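You operate a simulated robot arm through the tools that you are given. There is no shell and no other tool. Be economical: measure what you need, move in short steps, check, and stop when the job is done.

The job below is to be done with a simulated two-armed robot. You get a single attempt, and the scene is never put back.

JOB
Pick up the can from the packing bench top with one hand, pass it to the other hand and put it on the cabinet top. Set down upright: can.

The check looks at the end state, three seconds after you hand in, the way a careful person would. Anything else that was tipped, shoved, dropped, spilled or broken makes it a failure.

ROBOT AND FRAMES
Two 7-joint arms with two-finger parallel grippers on one trunk, on a base that drives. Base frame: it is fixed to the floor where the robot stands at the start and does not move with it; the origin is under the middle of the robot, x ahead of it, y to its left, z up; the surface under the hand at the start is at about z = 0.86. Units: m, rad, N and s.
The left shoulder is at the start at [0.05, 0.168, 1.032], the right one opposite. With the tool pointing down near the work surface each hand reaches from about 0.1 to 0.66 m from the robot's upright axis, wherever it stands, measured 20 degrees to its own side. Places, roughly: cabinet top (20x45 cm) [-3.36, -1.62, 1.64]. Payload 1.57 kg a hand.
Tool frame (each hand has its own): the origin (TCP) lies between the finger pads and is the grasp point; the fingertips stand 0.03 m ahead of it; z points along the fingers, y is the line along which they close. The gripper opens to 0.08 m. The fingers are 0.017 m wide and 0.012 m thick; the gripper's body (0.04 by 0.082 m) begins 0.08 m behind the TCP.
Orientation is that of the tool frame in the base frame, as a unit quaternion [x, y, z, w]. With the fingers straight down and closing along the base's y, the tool's x points along the base's -x, its y along +y and its z along -z.

CONTROLS
- The arms move only by the tool arm_command. It takes "left_plan", "right_plan" or both (then of equal length, played together; a hand with none holds still); each is text: rows parted by semicolons, each of 6 numbers parted by spaces: the shift along the tool's x, y, z in units of 250 mm (1.0 is 250 mm), then the turn, a rotation vector about the tool's x, y, z in units of 45 degrees (1.0 is 45 degrees). In form: tx ty tz ax ay az; .... A call has 1 to 20 rows; each row is the pose to reach, as a shift and turn from the pose commanded when the call began, along the tool's axes at that moment. "left_fingers" and "right_fingers" are, for a hand that has rows, the closure in counts, from 0 (fully open) to 255 (shut), set as the call begins (left out, the last holds). A call with a number of a shift or a turn outside -1 to 1 is refused whole. Each row takes 0.2 s and may step no farther than 0.05 m and 0.15 rad from the row before; otherwise, or with a gripper value out of range, the whole call is refused. A pose out of reach is approached as far as the arm can. The call stops where the force on the tool passes 40 N (or 10 N more than at its start, if that is more) or the arm is blocked; 0.2 s more then pass. Each finger travels about 0.045 m/s and halts on what it meets, pressing with about 27 N; the grip force reading is that of the motor and also rises with nothing between the fingers. The clock runs only during rows and for 0.2 s after the last one: add rows that repeat a pose to give the fingers time. It gives the time, the measured TCP pose, the force on the tool (base axes), the opening and the grip force at its end, in the units of the frame above (readings bear some noise), with the torque about the TCP (base axes, N m) and any sound that the robot's microphone picked up.
- Cameras (640 x 400 px; columns grow to the right, rows downward): "scene" is now at [0.1254, -0.0299, 1.2664]; the picture's right is [-0.34, -0.94, 0.00], its down [-0.32, 0.11, -0.94] and it looks along [0.89, -0.32, -0.34] (base axes); focal length 257 px, centre (320, 200). "left" rides on the left gripper at [0.072, 0.007, -0.122] in its tool frame; the picture's right is [-0.09, 1.00, 0.00], its down [-0.84, -0.08, -0.54] and it looks along [-0.54, -0.05, 0.84] (tool axes); focal length 238 px, centre (320, 200). "right" rides on the right gripper at [0.072, -0.007, -0.122] in its tool frame; the picture's right is [0.09, 1.00, 0.00], its down [-0.84, 0.08, -0.54] and it looks along [-0.54, 0.05, 0.84] (tool axes); focal length 238 px, centre (320, 200). There is no depth. A picture from a camera that has moved, and an enlarged one, comes with that camera's place and axes in the base frame and with its lens.
- capture(camera): a new picture of that camera. The clock stands still meanwhile.
- move_column(by): slides the trunk up (or, below 0, down) by that many m; the arms and the scene camera ride with it, the base frame stays. It gives what a move gives, with no picture.
- base_move(legs): drives the robot by 1 to 6 legs, each [ahead, left, turn to the left] in m, m and rad, along the robot's own axes; the way and the turn of a leg run together, so that a leg with both is an arc; at most 1.5 m and 3.142 rad a leg. The arms and the cameras ride along, it lands a little off, and it stops where it bumps. It gives what a move gives.
- pan_tilt(pan, tilt): turns the head with the scene camera to pan (to the left, within 1.396 rad either way) and tilt (down, from -0.506 to 1.204), counted from straight ahead of the robot. It gives what a move gives.
- enlarge(camera, box): a new picture of the part [left, top, right, bottom] of that camera's present view, enlarged. The clock stands still meanwhile.
- finish_job(): hands the job in; it is judged then, once.

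Go step by step. Nothing tells you exact positions but the pictures and the camera data: compare them with the known pose of the tool, close in by small moves and look again before you grip or let go. The budget is 120 turns and 92 pictures, counting those below and the enlarged ones. Unless the task says otherwise, let go and move clear before handing in, and close with one line.

The tools are called after "Call:" as name(argument=value, ...) on one line, values as JSON. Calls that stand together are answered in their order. arm_command: Moves the arms, as the interface text tells. Its arguments: {"type":"object","properties":{"left_plan":{"type":"string"},"left_fingers":{"type":"number"},"right_plan":{"type":"string"},"right_fingers":{"type":"number"}},"required":[]} The other tools are called the same way: move_column (by) slides the trunk up or down; base_move (legs) drives the base; pan_tilt (pan, tilt) turns the head that bears the scene camera; capture (camera) takes a picture; enlarge (camera, box) takes an enlarged picture of a part of a camera's view; finish_job () hands the job in.

At the start:

```text
time: 0.0
left_position: [0.4098, 0.0245, 1.1903]
left_tcp_rot: [-0.001, 1.0, 0.0, 0.001]
left_ft_force: [0.5, 0.2, 0.4]
left_torque: [0.0, -0.02, 0.02]
left_gripper_width: 0.0802
left_grasp_force: 0.0
right_position: [0.4377, -0.2739, 1.1173]
right_tcp_rot: [0.001, 1.0, 0.0, 0.0]
right_ft_force: [0.7, 0.3, 0.0]
right_torque: [-0.02, 0.04, 0.04]
right_gripper_width: 0.0801
right_grasp_force: 0.0
trunk travel left (down, up): [-0.2, 0.243]
robot x, y, heading: [0.0002, -0.0004, -0.001]
head pan, tilt: [-0.342, 0.342]
```

scene: 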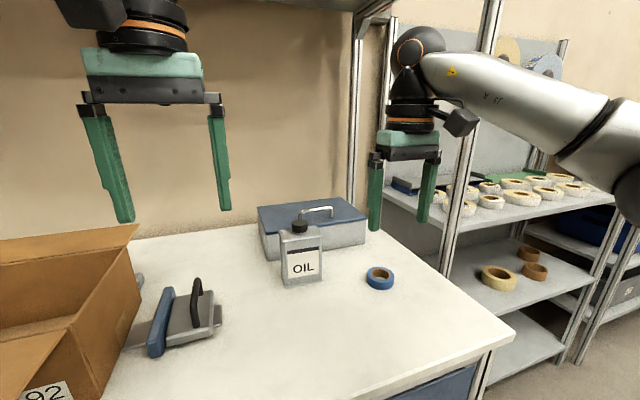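
right: 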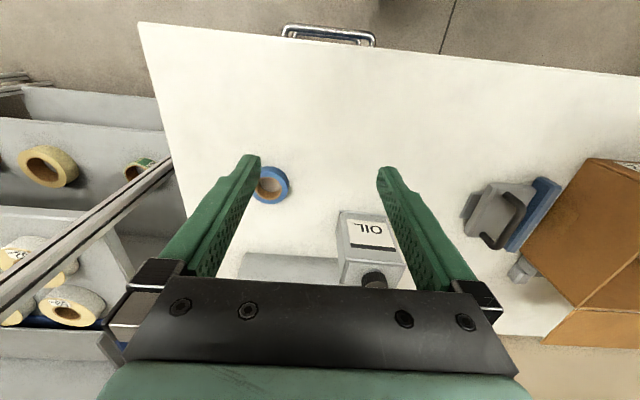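
left: 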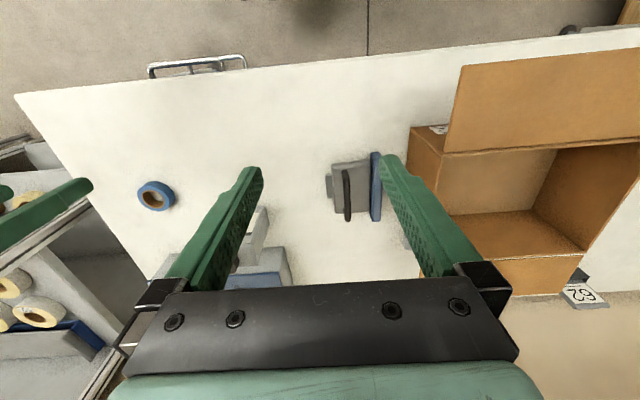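

The can is the OIL tin, with its front foot near (0.63, -0.17, 0.86), and a blue toolbox stands close behind it. I'll enlarge it to measure its size and how it is turned.

Call:
enlarge(camera="scene", box=[240, 180, 400, 300])

Call:
enlarge(camera="right", box=[240, 150, 480, 300])

```text
3.33 times, centred on (320, 240) of scene
camera zoom: at [0.1254, -0.0299, 1.2664], right [-0.34, -0.94, 0.0], down [-0.32, 0.11, -0.94], along [0.89, -0.32, -0.34], focal length 856 px, centre (320, 67)
```

zoom: 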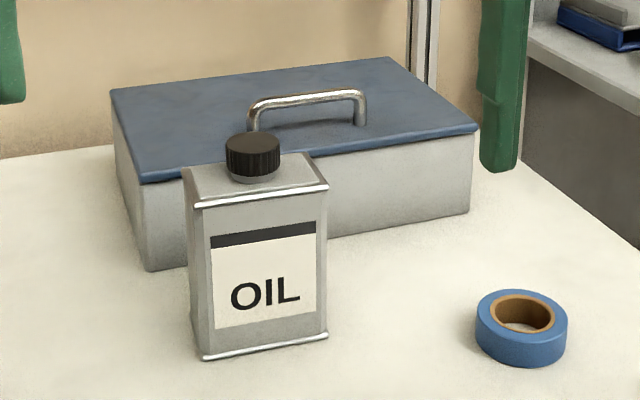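

```text
2.67 times, centred on (360, 225) of right
camera zoom: at [0.3656, -0.2814, 1.2401], right [-0.09, 1.0, 0.0], down [0.84, 0.08, 0.54], along [0.54, 0.05, -0.84], focal length 636 px, centre (213, 133)
```

zoom: 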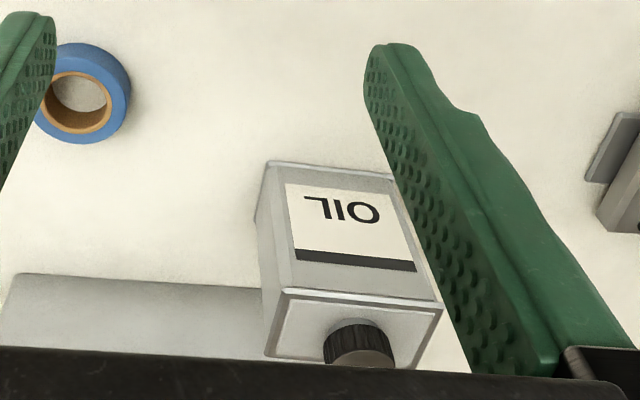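

The tin measures about 0.057 thick (x), 0.094 wide (y) and 0.124 tall plus the cap, centred near (0.661, -0.173). It is turned only about 3° and the toolbox front is at x≈0.76. It is slightly beyond reach, so I'll check the base-to-bench clearance before driving closer.

Call:
pan_tilt(pan=0.0, tilt=1.1)

Call:
capture(camera="scene")

```text
time: 1.1
left_position: [0.4096, 0.0237, 1.191]
left_tcp_rot: [0.0, 1.0, 0.0, 0.0]
left_ft_force: [0.0, 0.0, -0.2]
left_torque: [0.02, -0.01, -0.03]
left_gripper_width: 0.08
left_grasp_force: 0.0
right_position: [0.4367, -0.2746, 1.1194]
right_tcp_rot: [0.0, 1.0, 0.0, 0.0]
right_ft_force: [1.4, 1.6, -0.4]
right_torque: [0.02, -0.01, 0.01]
right_gripper_width: 0.0798
right_grasp_force: 0.0
trunk travel left (down, up): [-0.2, 0.243]
robot x, y, heading: [-0.0009, 0.0005, -0.0]
head pan, tilt: [0.0, 1.1]
```

```text
86 pictures are left
camera scene: at [0.1008, 0.0014, 1.2043], right [0.0, -1.0, 0.0], down [-0.89, 0.0, -0.45], along [0.45, 0.0, -0.89], focal length 257 px, centre (320, 200)
```

scene: 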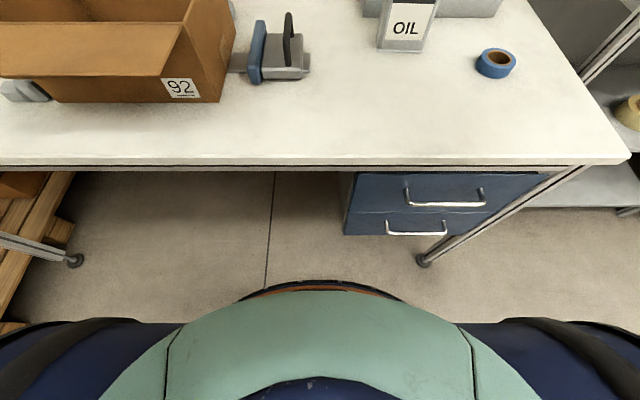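

The bench edge is at x≈0.35 and the robot's front at about 0.24 or less, so 6 cm ahead is safe. I'll drive that and start the right hand's quarter turn, keeping it high.

Call:
base_move(legs=[[0.06, 0, 0]])

Call:
arm_command(right_plan="0 0 0 0 0 -0.16; 0 0 0 0 0 -0.33; 0 0 0 0 0 -0.5; 0 0 0 0 0 -0.66; 0 0 0 0 0 -0.82; 0 0 0 0 0 -0.97; 0 0 0 0 0 -0.97", right_fingers=0)

```text
time: 2.1
left_position: [0.4703, 0.0236, 1.1905]
left_tcp_rot: [0.0, 1.0, -0.001, 0.001]
left_ft_force: [0.0, 0.2, -0.2]
left_torque: [-0.02, 0.04, 0.0]
left_gripper_width: 0.0798
left_grasp_force: 0.1
right_position: [0.4968, -0.2739, 1.1173]
right_tcp_rot: [0.0, 1.0, -0.001, 0.001]
right_ft_force: [-0.5, -0.4, 0.2]
right_torque: [0.0, -0.03, -0.02]
right_gripper_width: 0.0802
right_grasp_force: 0.1
trunk travel left (down, up): [-0.2, 0.243]
robot x, y, heading: [0.0618, -0.0005, 0.003]
head pan, tilt: [0.0, 1.1]
```

```text
time: 3.7
left_position: [0.4699, 0.0234, 1.19]
left_tcp_rot: [0.0, 1.0, 0.0, 0.0]
left_ft_force: [-0.9, -0.1, 0.1]
left_torque: [-0.01, -0.01, -0.01]
left_gripper_width: 0.0798
left_grasp_force: 0.0
right_position: [0.4607, -0.2348, 1.0907]
right_tcp_rot: [-0.371, 0.929, 0.001, 0.001]
right_ft_force: [0.8, -0.1, 0.0]
right_torque: [-0.02, 0.03, -0.01]
right_gripper_width: 0.0799
right_grasp_force: 0.0
right hand out of reach, approached as far as the arm can: row 4, 5, 6, 7
trunk travel left (down, up): [-0.2, 0.243]
robot x, y, heading: [0.059, -0.0038, 0.005]
head pan, tilt: [0.0, 1.1]
```

Turning that way meets a joint limit at about 44°. I'll unwind it and try the opposite direction.

Call:
arm_command(right_plan="0 0 0 0 0 0.17; 0 0 0 0 0 0.34; 0 0 0 0 0 0.5; 0 0 0 0 0 0.66; 0 0 0 0 0 0.82; 0 0 0 0 0 0.97; 0 0 0 0 0 0.97")

```text
time: 5.3
left_position: [0.4693, 0.0239, 1.1902]
left_tcp_rot: [0.001, 1.0, 0.0, 0.0]
left_ft_force: [0.0, 0.4, 0.6]
left_torque: [-0.04, 0.03, -0.02]
left_gripper_width: 0.08
left_grasp_force: 0.0
right_position: [0.4605, -0.2358, 1.0905]
right_tcp_rot: [0.001, 1.0, 0.0, 0.0]
right_ft_force: [0.0, -0.6, -0.2]
right_torque: [0.01, 0.01, -0.01]
right_gripper_width: 0.08
right_grasp_force: 0.0
trunk travel left (down, up): [-0.2, 0.243]
robot x, y, heading: [0.0573, 0.0022, 0.003]
head pan, tilt: [0.0, 1.1]
```

Call:
arm_command(right_plan="0 0 0 0 0 0.17; 0 0 0 0 0 0.34; 0 0 0 0 0 0.5; 0 0 0 0 0 0.66; 0 0 0 0 0 0.82; 0 0 0 0 0 1; 0 0 0 0 0 1")

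Call:
arm_command(right_plan="0 0 0 0 0 0.17; 0 0 0 0 0 0.34; 0 0 0 0 0 0.5; 0 0 0 0 0 0.66; 0 0 0 0 0 0.82; 0 0 0 0 0 1; 0 0 0 0 0 1")

```text
time: 6.9
left_position: [0.4676, 0.0243, 1.1914]
left_tcp_rot: [0.0, 1.0, 0.0, 0.0]
left_ft_force: [-0.3, -0.2, -0.1]
left_torque: [-0.02, 0.01, -0.01]
left_gripper_width: 0.0801
left_grasp_force: 0.0
right_position: [0.4616, -0.2348, 1.0916]
right_tcp_rot: [0.383, 0.924, 0.0, -0.001]
right_ft_force: [-0.8, -0.3, -0.1]
right_torque: [0.04, -0.04, 0.03]
right_gripper_width: 0.0799
right_grasp_force: 0.1
trunk travel left (down, up): [-0.2, 0.243]
robot x, y, heading: [0.0615, 0.0015, 0.002]
head pan, tilt: [0.0, 1.1]
```

```text
time: 8.5
left_position: [0.4689, 0.0231, 1.191]
left_tcp_rot: [0.0, 1.0, 0.0, 0.0]
left_ft_force: [-0.5, -0.7, -0.1]
left_torque: [-0.01, -0.03, -0.01]
left_gripper_width: 0.0803
left_grasp_force: 0.0
right_position: [0.4621, -0.2344, 1.0903]
right_tcp_rot: [0.708, 0.707, 0.0, -0.001]
right_ft_force: [0.8, 0.2, 0.4]
right_torque: [-0.02, 0.01, 0.0]
right_gripper_width: 0.08
right_grasp_force: 0.0
trunk travel left (down, up): [-0.2, 0.243]
robot x, y, heading: [0.0597, -0.0017, 0.002]
head pan, tilt: [0.0, 1.1]
```

The quarter turn works in this direction. I'll move the right hand over the can while still above the cap, then look.

Call:
arm_command(right_plan="0.05 0.16 0 0 0 0.03; 0.1 0.32 0 0 0 0.07; 0.15 0.48 0 0 0 0.07; 0.2 0.64 0 0 0 0.07; 0.246 0.796 0 0 0 0.07; 0.246 0.796 0 0 0 0.07")

Call:
pan_tilt(pan=-0.3, tilt=0.5)

Call:
capture(camera="scene")

Call:
capture(camera="right")

```text
time: 9.9
left_position: [0.4699, 0.0235, 1.1918]
left_tcp_rot: [0.0, 1.0, -0.001, 0.002]
left_ft_force: [0.1, -0.4, 0.3]
left_torque: [0.02, -0.04, -0.02]
left_gripper_width: 0.0799
left_grasp_force: 0.1
right_position: [0.625, -0.1786, 1.0824]
right_tcp_rot: [0.726, 0.688, 0.0, 0.0]
right_ft_force: [-0.5, 0.1, -0.4]
right_torque: [0.02, 0.01, 0.03]
right_gripper_width: 0.08
right_grasp_force: 0.1
right hand out of reach, approached as far as the arm can: row 5, 6
trunk travel left (down, up): [-0.2, 0.243]
robot x, y, heading: [0.0591, 0.0026, -0.004]
head pan, tilt: [0.0, 1.1]
```

```text
time: 10.9
left_position: [0.4688, 0.0242, 1.1901]
left_tcp_rot: [0.0, 1.0, 0.0, 0.001]
left_ft_force: [0.2, -0.5, -0.3]
left_torque: [-0.01, 0.01, 0.0]
left_gripper_width: 0.0799
left_grasp_force: 0.0
right_position: [0.624, -0.1792, 1.0817]
right_tcp_rot: [0.726, 0.688, 0.001, 0.001]
right_ft_force: [-0.7, -0.5, 0.7]
right_torque: [-0.03, 0.02, 0.02]
right_gripper_width: 0.0799
right_grasp_force: 0.0
trunk travel left (down, up): [-0.2, 0.243]
robot x, y, heading: [0.0608, 0.0009, 0.003]
head pan, tilt: [-0.3, 0.499]
```

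```text
85 pictures are left
camera scene: at [0.1838, -0.0254, 1.2519], right [-0.3, -0.96, 0.0], down [-0.46, 0.14, -0.88], along [0.84, -0.26, -0.48], focal length 257 px, centre (320, 200)
```

scene: 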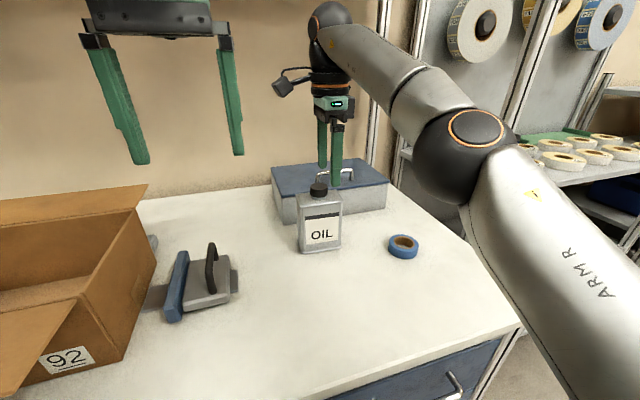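

```text
84 pictures are left
camera right: at [0.6217, -0.1073, 1.2035], right [1.0, 0.04, 0.0], down [0.03, -0.84, 0.54], along [0.02, -0.54, -0.84], focal length 238 px, centre (320, 200)
```

right: 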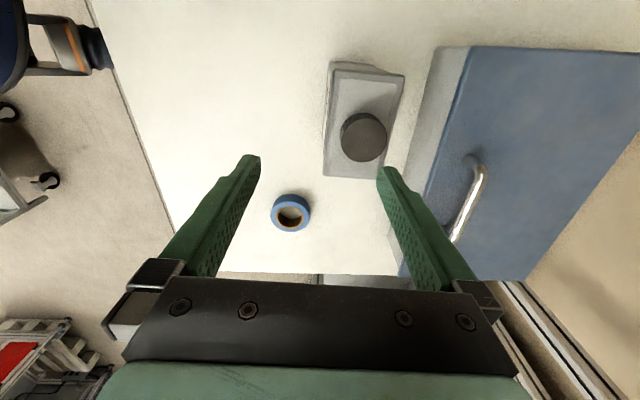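

The can centre is confirmed at (0.660, -0.171), about 3.5 cm past present reach. I'll pull back, raise the trunk so the arm works more level, and check first what hangs overhead.

Call:
arm_command(right_plan="0 -0.18 0 0 0 0; 0 -0.36 0 0 0 0; 0 -0.5 0 0 0 0")

Call:
pan_tilt(pan=0.0, tilt=-0.4)

Call:
capture(camera="scene")

```text
time: 11.7
left_position: [0.4687, 0.0238, 1.191]
left_tcp_rot: [0.0, 1.0, 0.0, 0.001]
left_ft_force: [0.2, 0.2, -0.3]
left_torque: [-0.02, 0.01, -0.02]
left_gripper_width: 0.08
left_grasp_force: 0.1
right_position: [0.4984, -0.1728, 1.0829]
right_tcp_rot: [0.727, 0.687, 0.0, 0.001]
right_ft_force: [-0.4, 0.9, -0.9]
right_torque: [0.0, -0.01, -0.02]
right_gripper_width: 0.0802
right_grasp_force: 0.2
trunk travel left (down, up): [-0.2, 0.243]
robot x, y, heading: [0.0622, 0.0005, -0.002]
head pan, tilt: [-0.3, 0.499]
```

```text
time: 12.9
left_position: [0.4692, 0.0228, 1.1907]
left_tcp_rot: [-0.001, 1.0, 0.0, 0.001]
left_ft_force: [-0.9, 0.1, 1.1]
left_torque: [-0.02, -0.02, -0.05]
left_gripper_width: 0.08
left_grasp_force: 0.1
right_position: [0.4989, -0.1732, 1.0833]
right_tcp_rot: [0.726, 0.688, 0.0, 0.0]
right_ft_force: [-1.0, 0.0, 0.3]
right_torque: [0.01, 0.0, 0.01]
right_gripper_width: 0.08
right_grasp_force: 0.1
trunk travel left (down, up): [-0.2, 0.243]
robot x, y, heading: [0.0578, 0.001, -0.002]
head pan, tilt: [0.0, -0.4]
```

```text
83 pictures are left
camera scene: at [0.1701, 0.0014, 1.3311], right [0.0, -1.0, 0.0], down [0.39, 0.0, -0.92], along [0.92, 0.0, 0.39], focal length 257 px, centre (320, 200)
```

scene: 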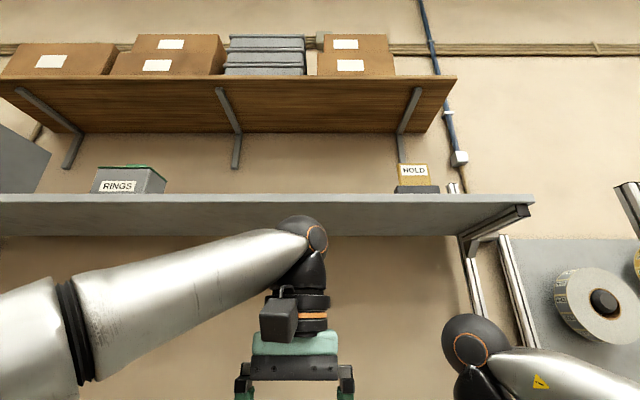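

There is a shelf at z≈1.57 but its front edge is at x≈0.75, so it clears both wrists. I'll raise the trunk 0.15, then lower the right hand to the same height as before.

Call:
move_column(by=0.15)

Call:
arm_command(right_plan="0 0 0.18 0 0 0; 0 0 0.36 0 0 0; 0 0 0.54 0 0 0; 0 0 0.68 0 0 0; 0 0 0.68 0 0 0")

Call:
arm_command(right_plan="0 0.18 0 0 0 0; 0 0.36 0 0 0 0; 0 0.54 0 0 0 0; 0 0.645 0 0 0 0; 0 0.645 0 0 0 0")

Call:
capture(camera="right")

```text
time: 14.6
left_position: [0.4706, 0.023, 1.3403]
left_tcp_rot: [-0.001, 1.0, 0.0, 0.0]
left_ft_force: [-0.6, 0.1, -0.1]
left_torque: [-0.02, -0.01, 0.03]
left_gripper_width: 0.0803
left_grasp_force: 0.1
right_position: [0.4988, -0.1728, 1.2319]
right_tcp_rot: [0.726, 0.688, -0.001, -0.001]
right_ft_force: [-0.6, 0.2, -0.1]
right_torque: [-0.01, -0.01, 0.01]
right_gripper_width: 0.0799
right_grasp_force: 0.0
trunk travel left (down, up): [-0.35, 0.093]
robot x, y, heading: [0.0592, 0.0022, -0.002]
head pan, tilt: [0.0, -0.4]
```

```text
time: 15.8
left_position: [0.4692, 0.0248, 1.3408]
left_tcp_rot: [0.0, 1.0, -0.001, 0.001]
left_ft_force: [0.0, -0.4, 0.0]
left_torque: [-0.01, 0.05, 0.01]
left_gripper_width: 0.08
left_grasp_force: 0.0
right_position: [0.4999, -0.1734, 1.0621]
right_tcp_rot: [0.726, 0.688, 0.0, 0.001]
right_ft_force: [1.1, 0.6, -0.4]
right_torque: [0.0, 0.03, -0.02]
right_gripper_width: 0.0799
right_grasp_force: 0.1
trunk travel left (down, up): [-0.35, 0.093]
robot x, y, heading: [0.0594, -0.0031, -0.002]
head pan, tilt: [0.0, -0.4]
```

```text
time: 17.0
left_position: [0.4691, 0.0242, 1.3416]
left_tcp_rot: [0.0, 1.0, 0.0, 0.001]
left_ft_force: [-0.4, 0.0, -0.4]
left_torque: [0.04, -0.03, -0.01]
left_gripper_width: 0.0799
left_grasp_force: 0.0
right_position: [0.6616, -0.1814, 1.0629]
right_tcp_rot: [0.725, 0.688, -0.001, 0.0]
right_ft_force: [-0.3, -0.5, -0.2]
right_torque: [-0.01, -0.03, -0.01]
right_gripper_width: 0.0801
right_grasp_force: 0.0
trunk travel left (down, up): [-0.35, 0.093]
robot x, y, heading: [0.058, -0.0047, -0.005]
head pan, tilt: [0.0, -0.4]
```

```text
82 pictures are left
camera right: at [0.6583, -0.1088, 1.1836], right [1.0, 0.04, 0.0], down [0.03, -0.84, 0.54], along [0.02, -0.54, -0.84], focal length 238 px, centre (320, 200)
```

right: 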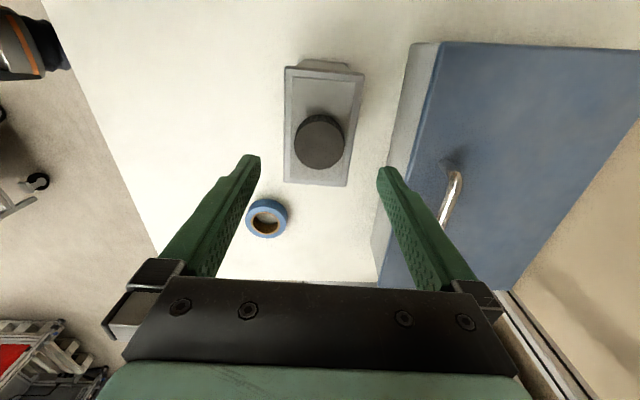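

The hand is centred on the can in x and its yaw matches. I'll shift 1 cm in y and descend so the fingers straddle the top 4–5 cm of the tin.

Call:
arm_command(right_plan="0.04 0 0 0 0 0; 0.04 0 0.1 0 0 0; 0.04 0 0.2 0 0 0; 0.04 0 0.3 0 0 0; 0.04 0 0.39 0 0 0; 0.04 0 0.39 0 0 0")

Call:
pan_tilt(pan=-0.3, tilt=0.6)

Call:
enlarge(camera="scene", box=[220, 100, 420, 225])

Call:
capture(camera="right")

```text
time: 18.4
left_position: [0.4692, 0.0246, 1.3414]
left_tcp_rot: [0.0, 1.0, 0.0, 0.0]
left_ft_force: [0.2, 0.3, -0.7]
left_torque: [0.01, -0.02, -0.01]
left_gripper_width: 0.0799
left_grasp_force: 0.1
right_position: [0.6606, -0.1695, 0.9651]
right_tcp_rot: [0.726, 0.687, 0.0, 0.0]
right_ft_force: [-0.4, 0.1, 0.2]
right_torque: [-0.02, 0.01, 0.01]
right_gripper_width: 0.0801
right_grasp_force: 0.1
trunk travel left (down, up): [-0.35, 0.093]
robot x, y, heading: [0.061, 0.0006, -0.004]
head pan, tilt: [0.0, -0.4]
```

```text
time: 19.7
left_position: [0.4697, 0.0232, 1.3401]
left_tcp_rot: [-0.001, 1.0, 0.0, 0.0]
left_ft_force: [-0.5, -0.1, 0.0]
left_torque: [0.0, 0.01, -0.02]
left_gripper_width: 0.0801
left_grasp_force: 0.0
right_position: [0.6613, -0.1713, 0.9645]
right_tcp_rot: [0.726, 0.688, 0.0, 0.0]
right_ft_force: [-0.8, -0.5, -0.3]
right_torque: [0.0, -0.02, 0.0]
right_gripper_width: 0.0801
right_grasp_force: 0.1
trunk travel left (down, up): [-0.35, 0.093]
robot x, y, heading: [0.0609, 0.002, 0.001]
head pan, tilt: [-0.3, 0.6]
```

```text
3.20 times, centred on (320, 162) of scene
camera zoom: at [0.1813, -0.0247, 1.393], right [-0.3, -0.96, 0.0], down [-0.54, 0.17, -0.83], along [0.79, -0.24, -0.56], focal length 822 px, centre (320, 320)
```

zoom: 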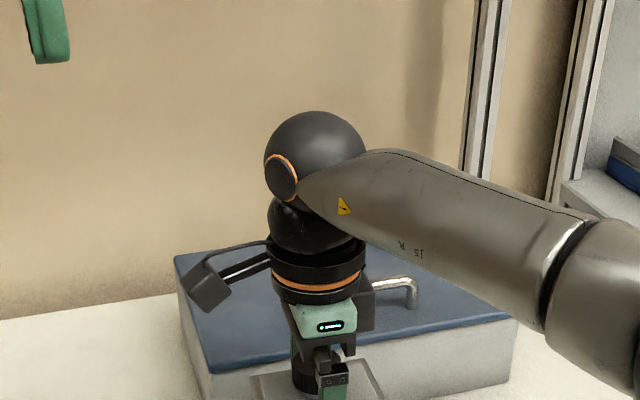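

```text
80 pictures are left
camera right: at [0.6584, -0.0988, 1.0865], right [1.0, 0.04, 0.0], down [0.03, -0.84, 0.54], along [0.02, -0.54, -0.84], focal length 238 px, centre (320, 200)
```

right: 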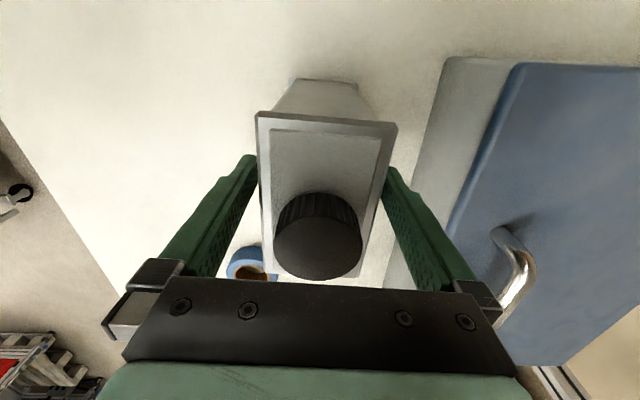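

The fingers straddle the can's thickness evenly. I'll close them and hold for the grip to form.

Call:
arm_command(right_plan="0 0 0 0 0 0; 0 0 0 0 0 0; 0 0 0 0 0 0; 0 0 0 0 0 0; 0 0 0 0 0 0", right_fingers=255)

Call:
arm_command(right_plan="0 0 -0.04 0 0 0; 0 0 -0.1 0 0 0; 0 0 -0.2 0 0 0; 0 0 -0.3 0 0 0; 0 0 -0.4 0 0 0; 0 0 -0.4 0 0 0")

Call:
capture(camera="right")

Call:
capture(camera="scene")

```text
time: 20.9
left_position: [0.4701, 0.025, 1.3415]
left_tcp_rot: [-0.001, 1.0, 0.0, 0.0]
left_ft_force: [-1.2, -1.0, -0.3]
left_torque: [0.01, 0.0, 0.0]
left_gripper_width: 0.0801
left_grasp_force: 0.2
right_position: [0.6597, -0.1717, 0.9648]
right_tcp_rot: [0.726, 0.688, 0.0, 0.0]
right_ft_force: [-1.5, 1.2, 0.0]
right_torque: [0.04, 0.04, 0.04]
right_gripper_width: 0.058
right_grasp_force: 27.1
trunk travel left (down, up): [-0.35, 0.093]
robot x, y, heading: [0.0584, 0.0045, 0.005]
head pan, tilt: [-0.3, 0.6]
```

```text
time: 22.3
left_position: [0.4691, 0.0237, 1.3408]
left_tcp_rot: [0.001, 1.0, 0.0, 0.0]
left_ft_force: [-0.2, 0.2, -0.7]
left_torque: [-0.01, 0.03, 0.03]
left_gripper_width: 0.0799
left_grasp_force: 0.1
right_position: [0.6592, -0.1699, 1.0659]
right_tcp_rot: [0.726, 0.688, -0.001, 0.0]
right_ft_force: [-0.2, -0.1, -3.8]
right_torque: [0.0, 0.02, 0.01]
right_gripper_width: 0.0575
right_grasp_force: 27.2
trunk travel left (down, up): [-0.35, 0.093]
robot x, y, heading: [0.0598, -0.0022, -0.001]
head pan, tilt: [-0.3, 0.6]
```

```text
79 pictures are left
camera right: at [0.6572, -0.0987, 1.187], right [1.0, 0.04, 0.0], down [0.03, -0.84, 0.54], along [0.02, -0.54, -0.84], focal length 238 px, centre (320, 200)
```

right: 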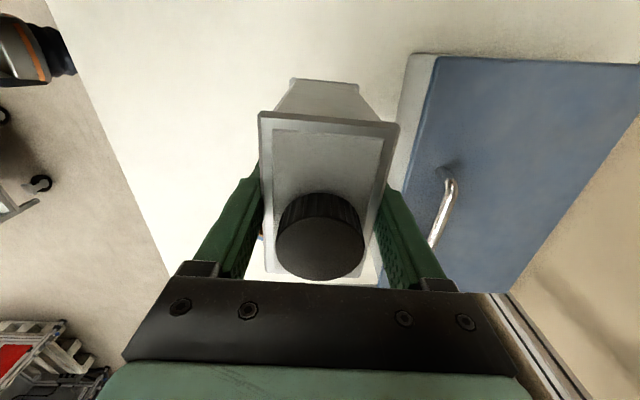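

```text
78 pictures are left
camera scene: at [0.1819, -0.025, 1.3928], right [-0.3, -0.96, 0.0], down [-0.54, 0.17, -0.82], along [0.79, -0.24, -0.57], focal length 257 px, centre (320, 200)
```

scene: 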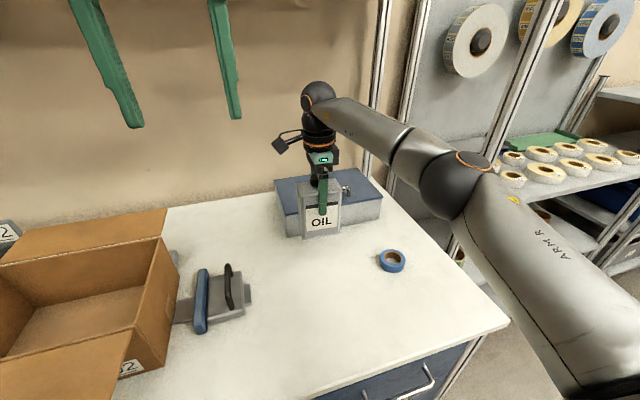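

The can is held at width 0.0575 and weighs about 0.4 kg. Next, the right hand retracts to an open space above the bench while the left hand turns towards a sideways pose: fingers pointing to -y, camera up.

Call:
arm_command(right_plan="0 0 -0.1 0 0 0; 0 -0.1 -0.2 0 0 0; 0 -0.2 -0.3 0 0 0; 0 -0.3 -0.4 0 0 0; 0 -0.4 -0.5 0 0 0; 0 -0.5 -0.5 0 0 0; 0 -0.6 -0.5 0 0 0; 0 -0.6 -0.5 0 0 0", left_plan="0 0.1 0 0.096 0.096 -0.096; 0 0.2 0 0.192 0.192 -0.192; 0 0.3 0 0.288 0.288 -0.288; 0 0.4 0 0.385 0.385 -0.385; 0 0.5 0 0.48 0.48 -0.48; 0 0.6 0 0.577 0.577 -0.577; 0 0.7 0 0.673 0.673 -0.673; 0 0.8 0 0.77 0.77 -0.77")

```text
time: 24.1
left_position: [0.4641, 0.2197, 1.3336]
left_tcp_rot: [-0.29, 0.865, -0.291, -0.288]
left_ft_force: [-0.4, 0.4, 0.4]
left_torque: [-0.05, -0.01, -0.01]
left_gripper_width: 0.0798
left_grasp_force: 0.1
left hand out of reach, approached as far as the arm can: row 6, 7, 8
right_position: [0.5098, -0.1607, 1.1901]
right_tcp_rot: [0.726, 0.688, 0.001, -0.001]
right_ft_force: [0.3, -0.2, -5.0]
right_torque: [-0.01, -0.03, 0.02]
right_gripper_width: 0.0578
right_grasp_force: 27.0
trunk travel left (down, up): [-0.35, 0.093]
robot x, y, heading: [0.0607, -0.0017, 0.003]
head pan, tilt: [-0.3, 0.6]
```

Call:
arm_command(left_plan="-0.047 0.023 0.047 0.096 0.096 -0.096; -0.094 0.047 0.094 0.192 0.192 -0.192; -0.14 0.07 0.14 0.288 0.288 -0.288; -0.187 0.094 0.187 0.385 0.385 -0.385; -0.234 0.117 0.234 0.48 0.48 -0.48; -0.28 0.14 0.28 0.577 0.577 -0.577; -0.327 0.164 0.327 0.673 0.673 -0.673; -0.374 0.188 0.374 0.77 0.77 -0.77; -0.374 0.188 0.374 0.77 0.77 -0.77")

Call:
pan_tilt(pan=0.1, tilt=0.5)

Call:
capture(camera="scene")

Call:
capture(camera="left")

```text
time: 26.1
left_position: [0.4644, 0.218, 1.1937]
left_tcp_rot: [0.5, -0.499, 0.501, 0.5]
left_ft_force: [0.1, -0.3, 0.1]
left_torque: [-0.01, -0.02, 0.0]
left_gripper_width: 0.0799
left_grasp_force: 0.0
right_position: [0.5106, -0.162, 1.1902]
right_tcp_rot: [0.726, 0.688, 0.0, -0.001]
right_ft_force: [-0.7, 0.0, -3.8]
right_torque: [0.04, 0.07, 0.02]
right_gripper_width: 0.0578
right_grasp_force: 27.3
trunk travel left (down, up): [-0.35, 0.093]
robot x, y, heading: [0.0611, -0.003, 0.002]
head pan, tilt: [-0.3, 0.6]
```

```text
time: 27.0
left_position: [0.4652, 0.2187, 1.1939]
left_tcp_rot: [0.5, -0.499, 0.501, 0.5]
left_ft_force: [0.4, 0.1, 0.2]
left_torque: [0.02, -0.03, -0.01]
left_gripper_width: 0.0799
left_grasp_force: 0.2
right_position: [0.5106, -0.1615, 1.189]
right_tcp_rot: [0.725, 0.688, 0.0, 0.0]
right_ft_force: [-0.1, 0.3, -4.4]
right_torque: [-0.01, -0.03, 0.0]
right_gripper_width: 0.0577
right_grasp_force: 27.3
trunk travel left (down, up): [-0.35, 0.093]
robot x, y, heading: [0.0581, -0.0037, 0.001]
head pan, tilt: [0.099, 0.499]
```

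```text
77 pictures are left
camera scene: at [0.1877, 0.0103, 1.4019], right [0.1, -1.0, 0.0], down [-0.48, -0.05, -0.88], along [0.87, 0.09, -0.48], focal length 257 px, centre (320, 200)
```

scene: 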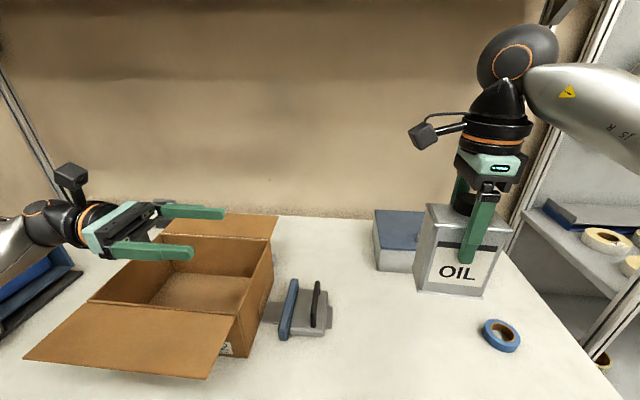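

```text
76 pictures are left
camera left: at [0.4584, 0.3404, 1.2658], right [-1.0, 0.0, -0.09], down [0.08, 0.54, -0.84], along [0.05, -0.84, -0.54], focal length 238 px, centre (320, 200)
```

left: 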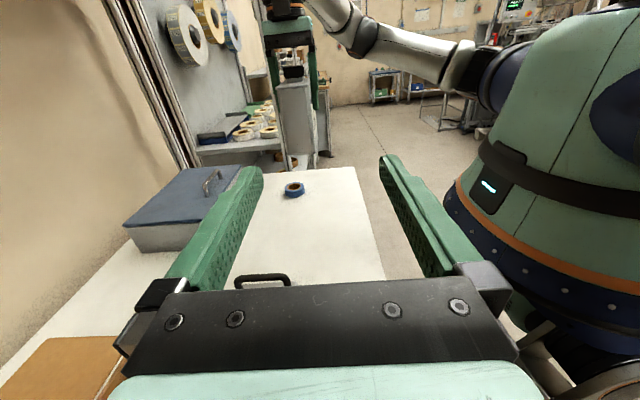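

The left hand has its sideways pose. I'll bring the can toward the middle and square its yaw, and line up the left hand with its lower part.

Call:
arm_command(right_plan="0.12 0 0 0 0 -0.03; 0.24 0 0 0 0 -0.07; 0.36 0 0 0 0 -0.07; 0.36 0 0 0 0 -0.07", left_plan="-0.1 -0.07 0 0 0 0; -0.2 -0.14 0 0 0 0; -0.284 -0.2 0 0 0 0; -0.284 -0.2 0 0 0 0")

Call:
capture(camera="left")

Call:
capture(camera="scene")

```text
time: 28.0
left_position: [0.514, 0.2178, 1.1225]
left_tcp_rot: [0.5, -0.5, 0.5, 0.5]
left_ft_force: [0.5, -0.3, 0.5]
left_torque: [-0.01, 0.01, 0.01]
left_gripper_width: 0.0803
left_grasp_force: 0.2
right_position: [0.516, -0.0729, 1.1893]
right_tcp_rot: [0.707, 0.707, 0.0, 0.0]
right_ft_force: [-0.5, -0.7, -4.0]
right_torque: [0.02, 0.01, -0.01]
right_gripper_width: 0.0577
right_grasp_force: 27.0
trunk travel left (down, up): [-0.35, 0.093]
robot x, y, heading: [0.0565, 0.0021, -0.0]
head pan, tilt: [0.099, 0.499]
```

```text
75 pictures are left
camera left: at [0.508, 0.3404, 1.194], right [-1.0, 0.0, -0.09], down [0.08, 0.54, -0.84], along [0.05, -0.84, -0.54], focal length 238 px, centre (320, 200)
```

left: 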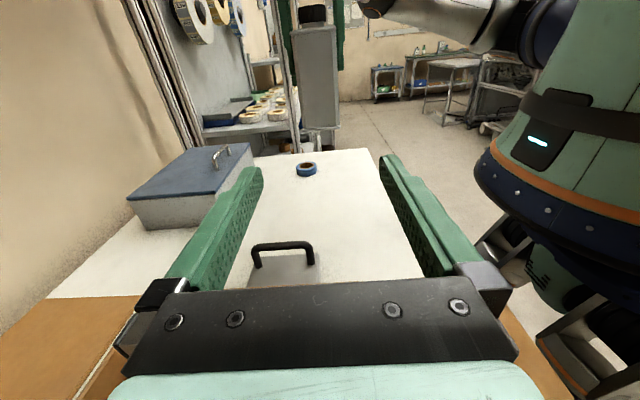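

```text
74 pictures are left
camera scene: at [0.1875, 0.01, 1.402], right [0.1, -0.99, 0.0], down [-0.48, -0.05, -0.88], along [0.87, 0.09, -0.48], focal length 257 px, centre (320, 200)
```

scene: 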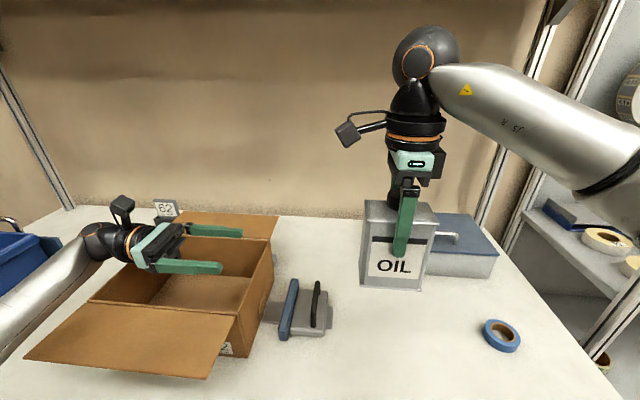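

The left camera confirms the can centre at x≈0.516 and its bottom at z≈1.085, in line with the left fingers. I'll approach most of the way and check.

Call:
arm_command(left_plan="0 0 0.16 0 0 0; 0 0 0.32 0 0 0; 0 0 0.48 0 0 0; 0 0 0.64 0 0 0; 0 0 0.74 0 0 0; 0 0 0.74 0 0 0", left_fingers=0)

Call:
capture(camera="left")

Call:
capture(camera="scene")

```text
time: 29.4
left_position: [0.5091, 0.0301, 1.1257]
left_tcp_rot: [-0.498, 0.503, -0.502, -0.498]
left_ft_force: [3.1, -1.3, -5.8]
left_torque: [-0.57, 0.05, -0.29]
left_gripper_width: 0.0797
left_grasp_force: 0.1
right_position: [0.5099, -0.0742, 1.1926]
right_tcp_rot: [0.707, 0.707, 0.002, 0.001]
right_ft_force: [1.1, 0.2, -4.3]
right_torque: [-0.04, 0.09, -0.01]
right_gripper_width: 0.0578
right_grasp_force: 27.0
trunk travel left (down, up): [-0.35, 0.093]
robot x, y, heading: [0.0597, 0.0003, -0.002]
head pan, tilt: [0.099, 0.499]
```

```text
73 pictures are left
camera left: at [0.5021, 0.1526, 1.1984], right [-0.99, 0.0, -0.1], down [0.08, 0.54, -0.84], along [0.06, -0.84, -0.54], focal length 238 px, centre (320, 200)
```

left: 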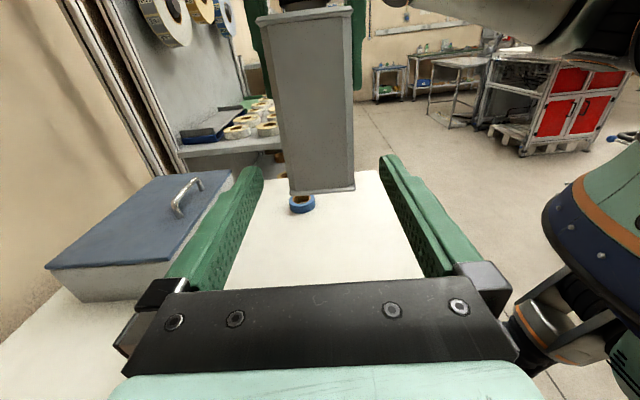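

```text
72 pictures are left
camera scene: at [0.1809, 0.0076, 1.4032], right [0.1, -0.99, 0.0], down [-0.47, -0.05, -0.88], along [0.88, 0.09, -0.47], focal length 257 px, centre (320, 200)
```

scene: 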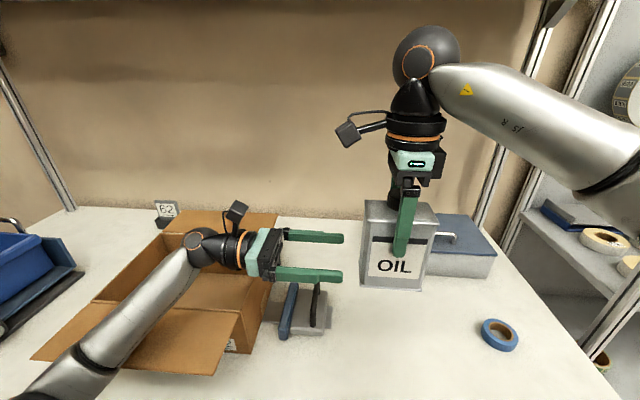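

The left wrist reads a contact force of about 6 N and the whole robot was nudged a few millimetres. The left forearm is probably touching the carton's flap, so I'll retreat the same way at once and raise the trunk before going on.

Call:
arm_command(left_plan="0 0 -0.1 0 0 0; 0 0 -0.26 0 0 0; 0 0 -0.42 0 0 0; 0 0 -0.58 0 0 0; 0 0 -0.74 0 0 0; 0.14 0 -0.74 0 0 0; 0.28 0 -0.74 0 0 0")

Call:
capture(camera="scene")

```text
time: 31.0
left_position: [0.5147, 0.2181, 1.1925]
left_tcp_rot: [0.5, -0.498, 0.501, 0.5]
left_ft_force: [0.6, 0.0, 0.0]
left_torque: [0.01, 0.03, 0.01]
left_gripper_width: 0.0803
left_grasp_force: 0.1
right_position: [0.5152, -0.0729, 1.19]
right_tcp_rot: [0.707, 0.707, 0.0, 0.001]
right_ft_force: [-1.3, 0.4, -4.2]
right_torque: [0.03, 0.0, 0.01]
right_gripper_width: 0.0575
right_grasp_force: 27.3
trunk travel left (down, up): [-0.35, 0.093]
robot x, y, heading: [0.0591, 0.0007, -0.001]
head pan, tilt: [0.099, 0.499]
```

```text
71 pictures are left
camera scene: at [0.1876, 0.0104, 1.4019], right [0.1, -0.99, 0.0], down [-0.48, -0.05, -0.88], along [0.87, 0.09, -0.48], focal length 257 px, centre (320, 200)
```

scene: 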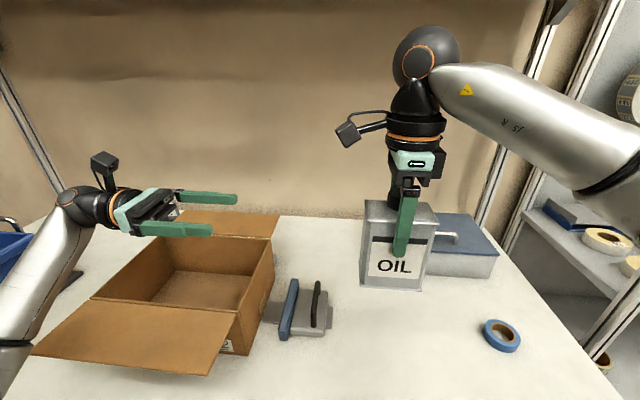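

The carton body is where it was; only its front flap may have flexed a little. I'll do the handover away from the bench, so I'll look at the space behind first.

Call:
pan_tilt(pan=-1.39, tilt=0.3)

Call:
capture(camera="scene")

Call:
pan_tilt(pan=1.39, tilt=0.3)

Call:
capture(camera="scene")

```text
time: 32.5
left_position: [0.5136, 0.218, 1.1923]
left_tcp_rot: [0.5, -0.5, 0.501, 0.5]
left_ft_force: [-0.3, -1.2, -0.1]
left_torque: [0.0, 0.02, 0.01]
left_gripper_width: 0.0799
left_grasp_force: 0.1
right_position: [0.5159, -0.0724, 1.1887]
right_tcp_rot: [0.707, 0.707, 0.0, 0.0]
right_ft_force: [-0.2, -0.5, -3.0]
right_torque: [0.02, 0.0, -0.02]
right_gripper_width: 0.0579
right_grasp_force: 26.8
trunk travel left (down, up): [-0.35, 0.093]
robot x, y, heading: [0.058, -0.0023, 0.003]
head pan, tilt: [-1.389, 0.3]
```

```text
70 pictures are left
camera scene: at [0.1141, -0.0905, 1.4204], right [-0.98, -0.18, 0.0], down [-0.05, 0.29, -0.96], along [0.17, -0.94, -0.3], focal length 257 px, centre (320, 200)
```

scene: 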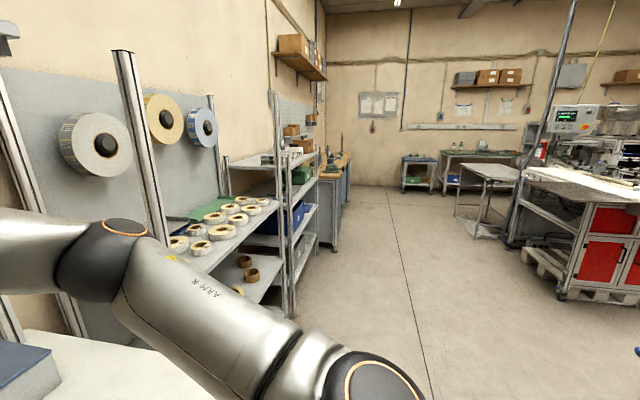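

```text
time: 35.0
left_position: [0.5148, 0.2184, 1.1925]
left_tcp_rot: [0.499, -0.5, 0.5, 0.501]
left_ft_force: [-0.1, 0.2, -0.3]
left_torque: [0.01, 0.02, -0.01]
left_gripper_width: 0.0801
left_grasp_force: 0.2
right_position: [0.5157, -0.0729, 1.1893]
right_tcp_rot: [0.707, 0.707, 0.0, 0.0]
right_ft_force: [0.1, 0.9, -4.8]
right_torque: [0.01, 0.0, 0.04]
right_gripper_width: 0.058
right_grasp_force: 27.1
trunk travel left (down, up): [-0.35, 0.093]
robot x, y, heading: [0.0586, -0.0012, -0.001]
head pan, tilt: [1.389, 0.3]
```

```text
69 pictures are left
camera scene: at [0.114, 0.0932, 1.4204], right [0.98, -0.18, 0.0], down [-0.05, -0.29, -0.96], along [0.17, 0.94, -0.3], focal length 257 px, centre (320, 200)
```

scene: 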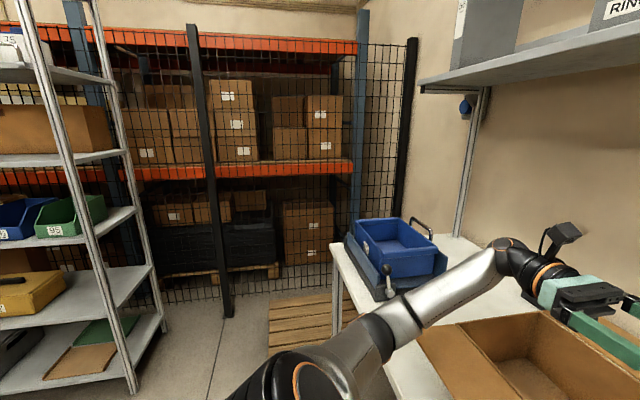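

The floor right behind looks free, with only a rack far to the left. I'll raise the trunk to the top and back off 0.45 m.

Call:
move_column(by=0.09)

Call:
base_move(legs=[[-0.45, 0, 0]])

Call:
pan_tilt(pan=0.0, tilt=0.5)

Call:
capture(camera="scene")

```text
time: 36.2
left_position: [0.5149, 0.2187, 1.2822]
left_tcp_rot: [0.501, -0.499, 0.501, 0.499]
left_ft_force: [0.2, 0.3, -0.7]
left_torque: [-0.04, -0.03, -0.01]
left_gripper_width: 0.0801
left_grasp_force: 0.2
right_position: [0.5147, -0.0722, 1.2798]
right_tcp_rot: [0.707, 0.707, 0.0, 0.0]
right_ft_force: [0.5, 0.6, -4.4]
right_torque: [0.03, 0.01, 0.0]
right_gripper_width: 0.0577
right_grasp_force: 27.1
trunk travel left (down, up): [-0.44, 0.003]
robot x, y, heading: [0.0569, -0.0028, 0.0]
head pan, tilt: [1.389, 0.3]
```

```text
time: 39.0
left_position: [0.0668, 0.2166, 1.2821]
left_tcp_rot: [0.499, -0.5, 0.5, 0.5]
left_ft_force: [0.0, 0.7, -0.7]
left_torque: [0.04, -0.03, 0.03]
left_gripper_width: 0.08
left_grasp_force: 0.0
right_position: [0.066, -0.0734, 1.2788]
right_tcp_rot: [0.708, 0.706, 0.0, 0.001]
right_ft_force: [-1.0, 0.0, -3.4]
right_torque: [0.01, 0.01, 0.02]
right_gripper_width: 0.0576
right_grasp_force: 27.6
trunk travel left (down, up): [-0.44, 0.003]
robot x, y, heading: [-0.388, 0.0033, -0.0]
head pan, tilt: [1.389, 0.3]
```

```text
time: 40.5
left_position: [0.0671, 0.2172, 1.2821]
left_tcp_rot: [0.5, -0.5, 0.5, 0.5]
left_ft_force: [1.1, 0.6, 0.3]
left_torque: [0.02, 0.01, -0.01]
left_gripper_width: 0.0798
left_grasp_force: 0.1
right_position: [0.0676, -0.0734, 1.2804]
right_tcp_rot: [0.707, 0.707, -0.001, 0.001]
right_ft_force: [-0.3, -0.2, -3.3]
right_torque: [-0.03, 0.0, -0.01]
right_gripper_width: 0.0581
right_grasp_force: 26.7
trunk travel left (down, up): [-0.44, 0.003]
robot x, y, heading: [-0.3878, 0.0028, -0.002]
head pan, tilt: [0.0, 0.499]
```

```text
68 pictures are left
camera scene: at [-0.2596, 0.0015, 1.4919], right [0.0, -1.0, 0.0], down [-0.48, 0.0, -0.88], along [0.88, 0.0, -0.48], focal length 257 px, centre (320, 200)
```

scene: 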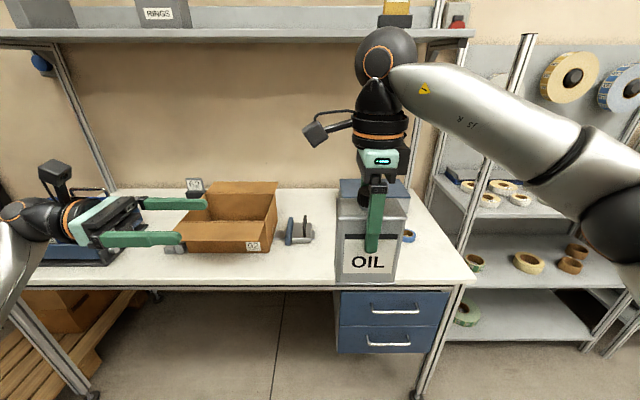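

The space is clear here. The left hand lowers to the can's lower part and approaches to just short of it.

Call:
arm_command(left_plan="-0.14 0 0 0 0 0; -0.276 0 0 0 0 0; -0.276 0 0.16 0 0 0; -0.276 0 0.32 0 0 0; -0.276 0 0.48 0 0 0; -0.276 0 0.64 0 0 0; -0.276 0 0.76 0 0 0; -0.276 0 0.76 0 0 0")

Call:
capture(camera="left")

Call:
capture(camera="scene")

```text
time: 42.3
left_position: [0.0676, 0.0264, 1.2135]
left_tcp_rot: [0.499, -0.5, 0.501, 0.501]
left_ft_force: [-0.1, 0.1, 0.5]
left_torque: [0.01, -0.02, -0.04]
left_gripper_width: 0.0803
left_grasp_force: 0.0
right_position: [0.0669, -0.0727, 1.2799]
right_tcp_rot: [0.708, 0.707, 0.0, 0.0]
right_ft_force: [0.2, -0.1, -3.6]
right_torque: [-0.03, 0.01, 0.01]
right_gripper_width: 0.0577
right_grasp_force: 27.6
trunk travel left (down, up): [-0.44, 0.003]
robot x, y, heading: [-0.3867, 0.0005, -0.006]
head pan, tilt: [0.0, 0.499]
```

```text
67 pictures are left
camera left: at [0.061, 0.1486, 1.2851], right [-1.0, 0.0, -0.09], down [0.08, 0.54, -0.84], along [0.05, -0.84, -0.54], focal length 238 px, centre (320, 200)
```

left: 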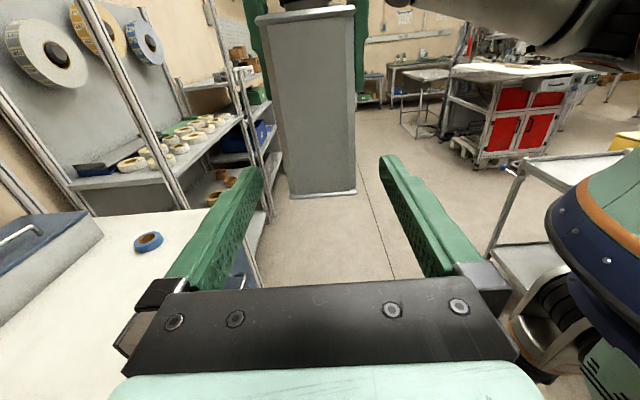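

```text
66 pictures are left
camera scene: at [-0.2597, 0.0018, 1.492], right [0.0, -1.0, 0.0], down [-0.48, 0.0, -0.88], along [0.88, 0.0, -0.48], focal length 257 px, centre (320, 200)
```

scene: 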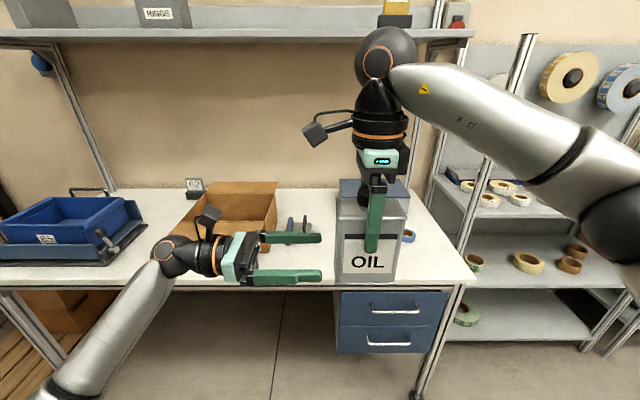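

No contact and the alignment is good, so I'll advance the last 9 cm around the can and check.

Call:
arm_command(left_plan="0 0 0.08 0 0 0; 0 0 0.16 0 0 0; 0 0 0.24 0 0 0; 0 0 0.32 0 0 0; 0 0 0.36 0 0 0; 0 0 0.36 0 0 0")

Call:
capture(camera="left")

Call:
enlarge(camera="scene", box=[200, 100, 440, 300])

```text
time: 43.7
left_position: [0.0666, -0.0627, 1.2138]
left_tcp_rot: [-0.5, 0.501, -0.499, -0.5]
left_ft_force: [-0.2, 1.1, 0.4]
left_torque: [0.01, -0.01, 0.02]
left_gripper_width: 0.0798
left_grasp_force: 0.1
right_position: [0.0665, -0.0737, 1.2794]
right_tcp_rot: [0.708, 0.707, 0.0, 0.0]
right_ft_force: [0.1, -0.8, -3.8]
right_torque: [0.03, 0.03, -0.01]
right_gripper_width: 0.0577
right_grasp_force: 26.4
trunk travel left (down, up): [-0.44, 0.003]
robot x, y, heading: [-0.3874, 0.003, -0.003]
head pan, tilt: [0.0, 0.499]
```

```text
65 pictures are left
camera left: at [0.061, 0.059, 1.2857], right [-1.0, 0.0, -0.09], down [0.08, 0.54, -0.84], along [0.05, -0.84, -0.54], focal length 238 px, centre (320, 200)
```

left: 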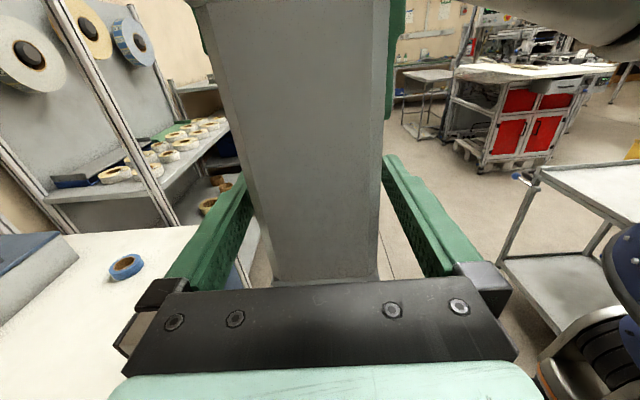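

```text
2.00 times, centred on (320, 200) of scene
camera zoom: at [-0.2596, 0.0016, 1.4919], right [0.0, -1.0, 0.0], down [-0.48, 0.0, -0.88], along [0.88, 0.0, -0.48], focal length 514 px, centre (320, 200)
```

zoom: 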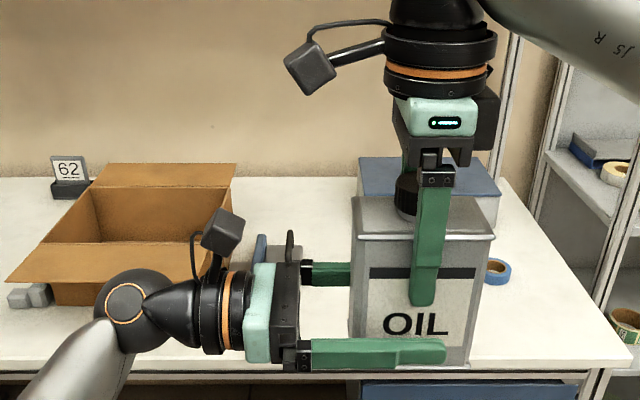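

The left fingers straddle the lower part with clear space to the right fingers. I'll close the left grip.

Call:
arm_command(left_plan="0 0 0 0 0 0; 0 0 0 0 0 0; 0 0 0 0 0 0; 0 0 0 0 0 0; 0 0 0 0 0 0", left_fingers=255)

```text
time: 44.9
left_position: [0.0676, -0.0622, 1.2133]
left_tcp_rot: [-0.5, 0.5, -0.5, -0.5]
left_ft_force: [5.5, -1.9, 0.9]
left_torque: [0.04, -0.02, -0.07]
left_gripper_width: 0.058
left_grasp_force: 26.8
right_position: [0.0675, -0.0736, 1.279]
right_tcp_rot: [0.708, 0.707, 0.0, -0.001]
right_ft_force: [-6.0, 2.4, -4.2]
right_torque: [0.09, 0.36, 0.14]
right_gripper_width: 0.0575
right_grasp_force: 27.1
trunk travel left (down, up): [-0.44, 0.003]
robot x, y, heading: [-0.3883, -0.0031, -0.003]
head pan, tilt: [0.0, 0.499]
```

The left hand grips at width 0.058, the right width of the tin. Now I'll open the right hand, let it settle, and check the can stays put.

Call:
arm_command(right_plan="0 0 0 0 0 0; 0 0 0 0 0 0; 0 0 0 0 0 0; 0 0 0 0 0 0", right_fingers=0)

Call:
capture(camera="right")

```text
time: 45.9
left_position: [0.0669, -0.0633, 1.2138]
left_tcp_rot: [0.499, -0.5, 0.5, 0.501]
left_ft_force: [-0.8, 0.2, 0.7]
left_torque: [0.05, 0.0, 0.0]
left_gripper_width: 0.0579
left_grasp_force: 27.6
right_position: [0.0684, -0.0732, 1.2797]
right_tcp_rot: [0.708, 0.706, 0.0, 0.0]
right_ft_force: [-0.2, 0.9, -0.8]
right_torque: [0.0, 0.0, 0.0]
right_gripper_width: 0.0804
right_grasp_force: 0.0
trunk travel left (down, up): [-0.44, 0.003]
robot x, y, heading: [-0.3879, 0.0001, -0.006]
head pan, tilt: [0.0, 0.499]
```

```text
63 pictures are left
camera right: at [0.0611, -0.0015, 1.401], right [1.0, 0.09, 0.0], down [0.08, -0.84, 0.54], along [0.05, -0.54, -0.84], focal length 238 px, centre (320, 200)
```

right: 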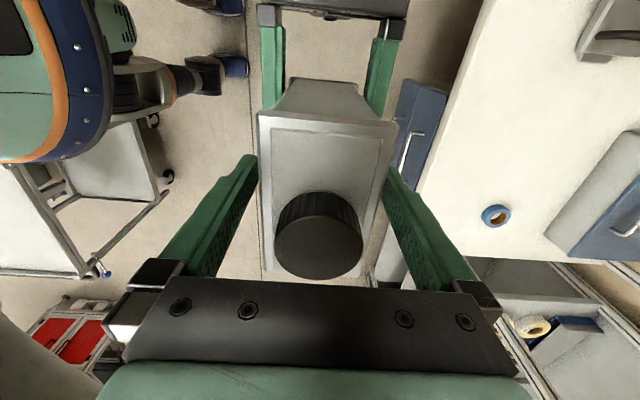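

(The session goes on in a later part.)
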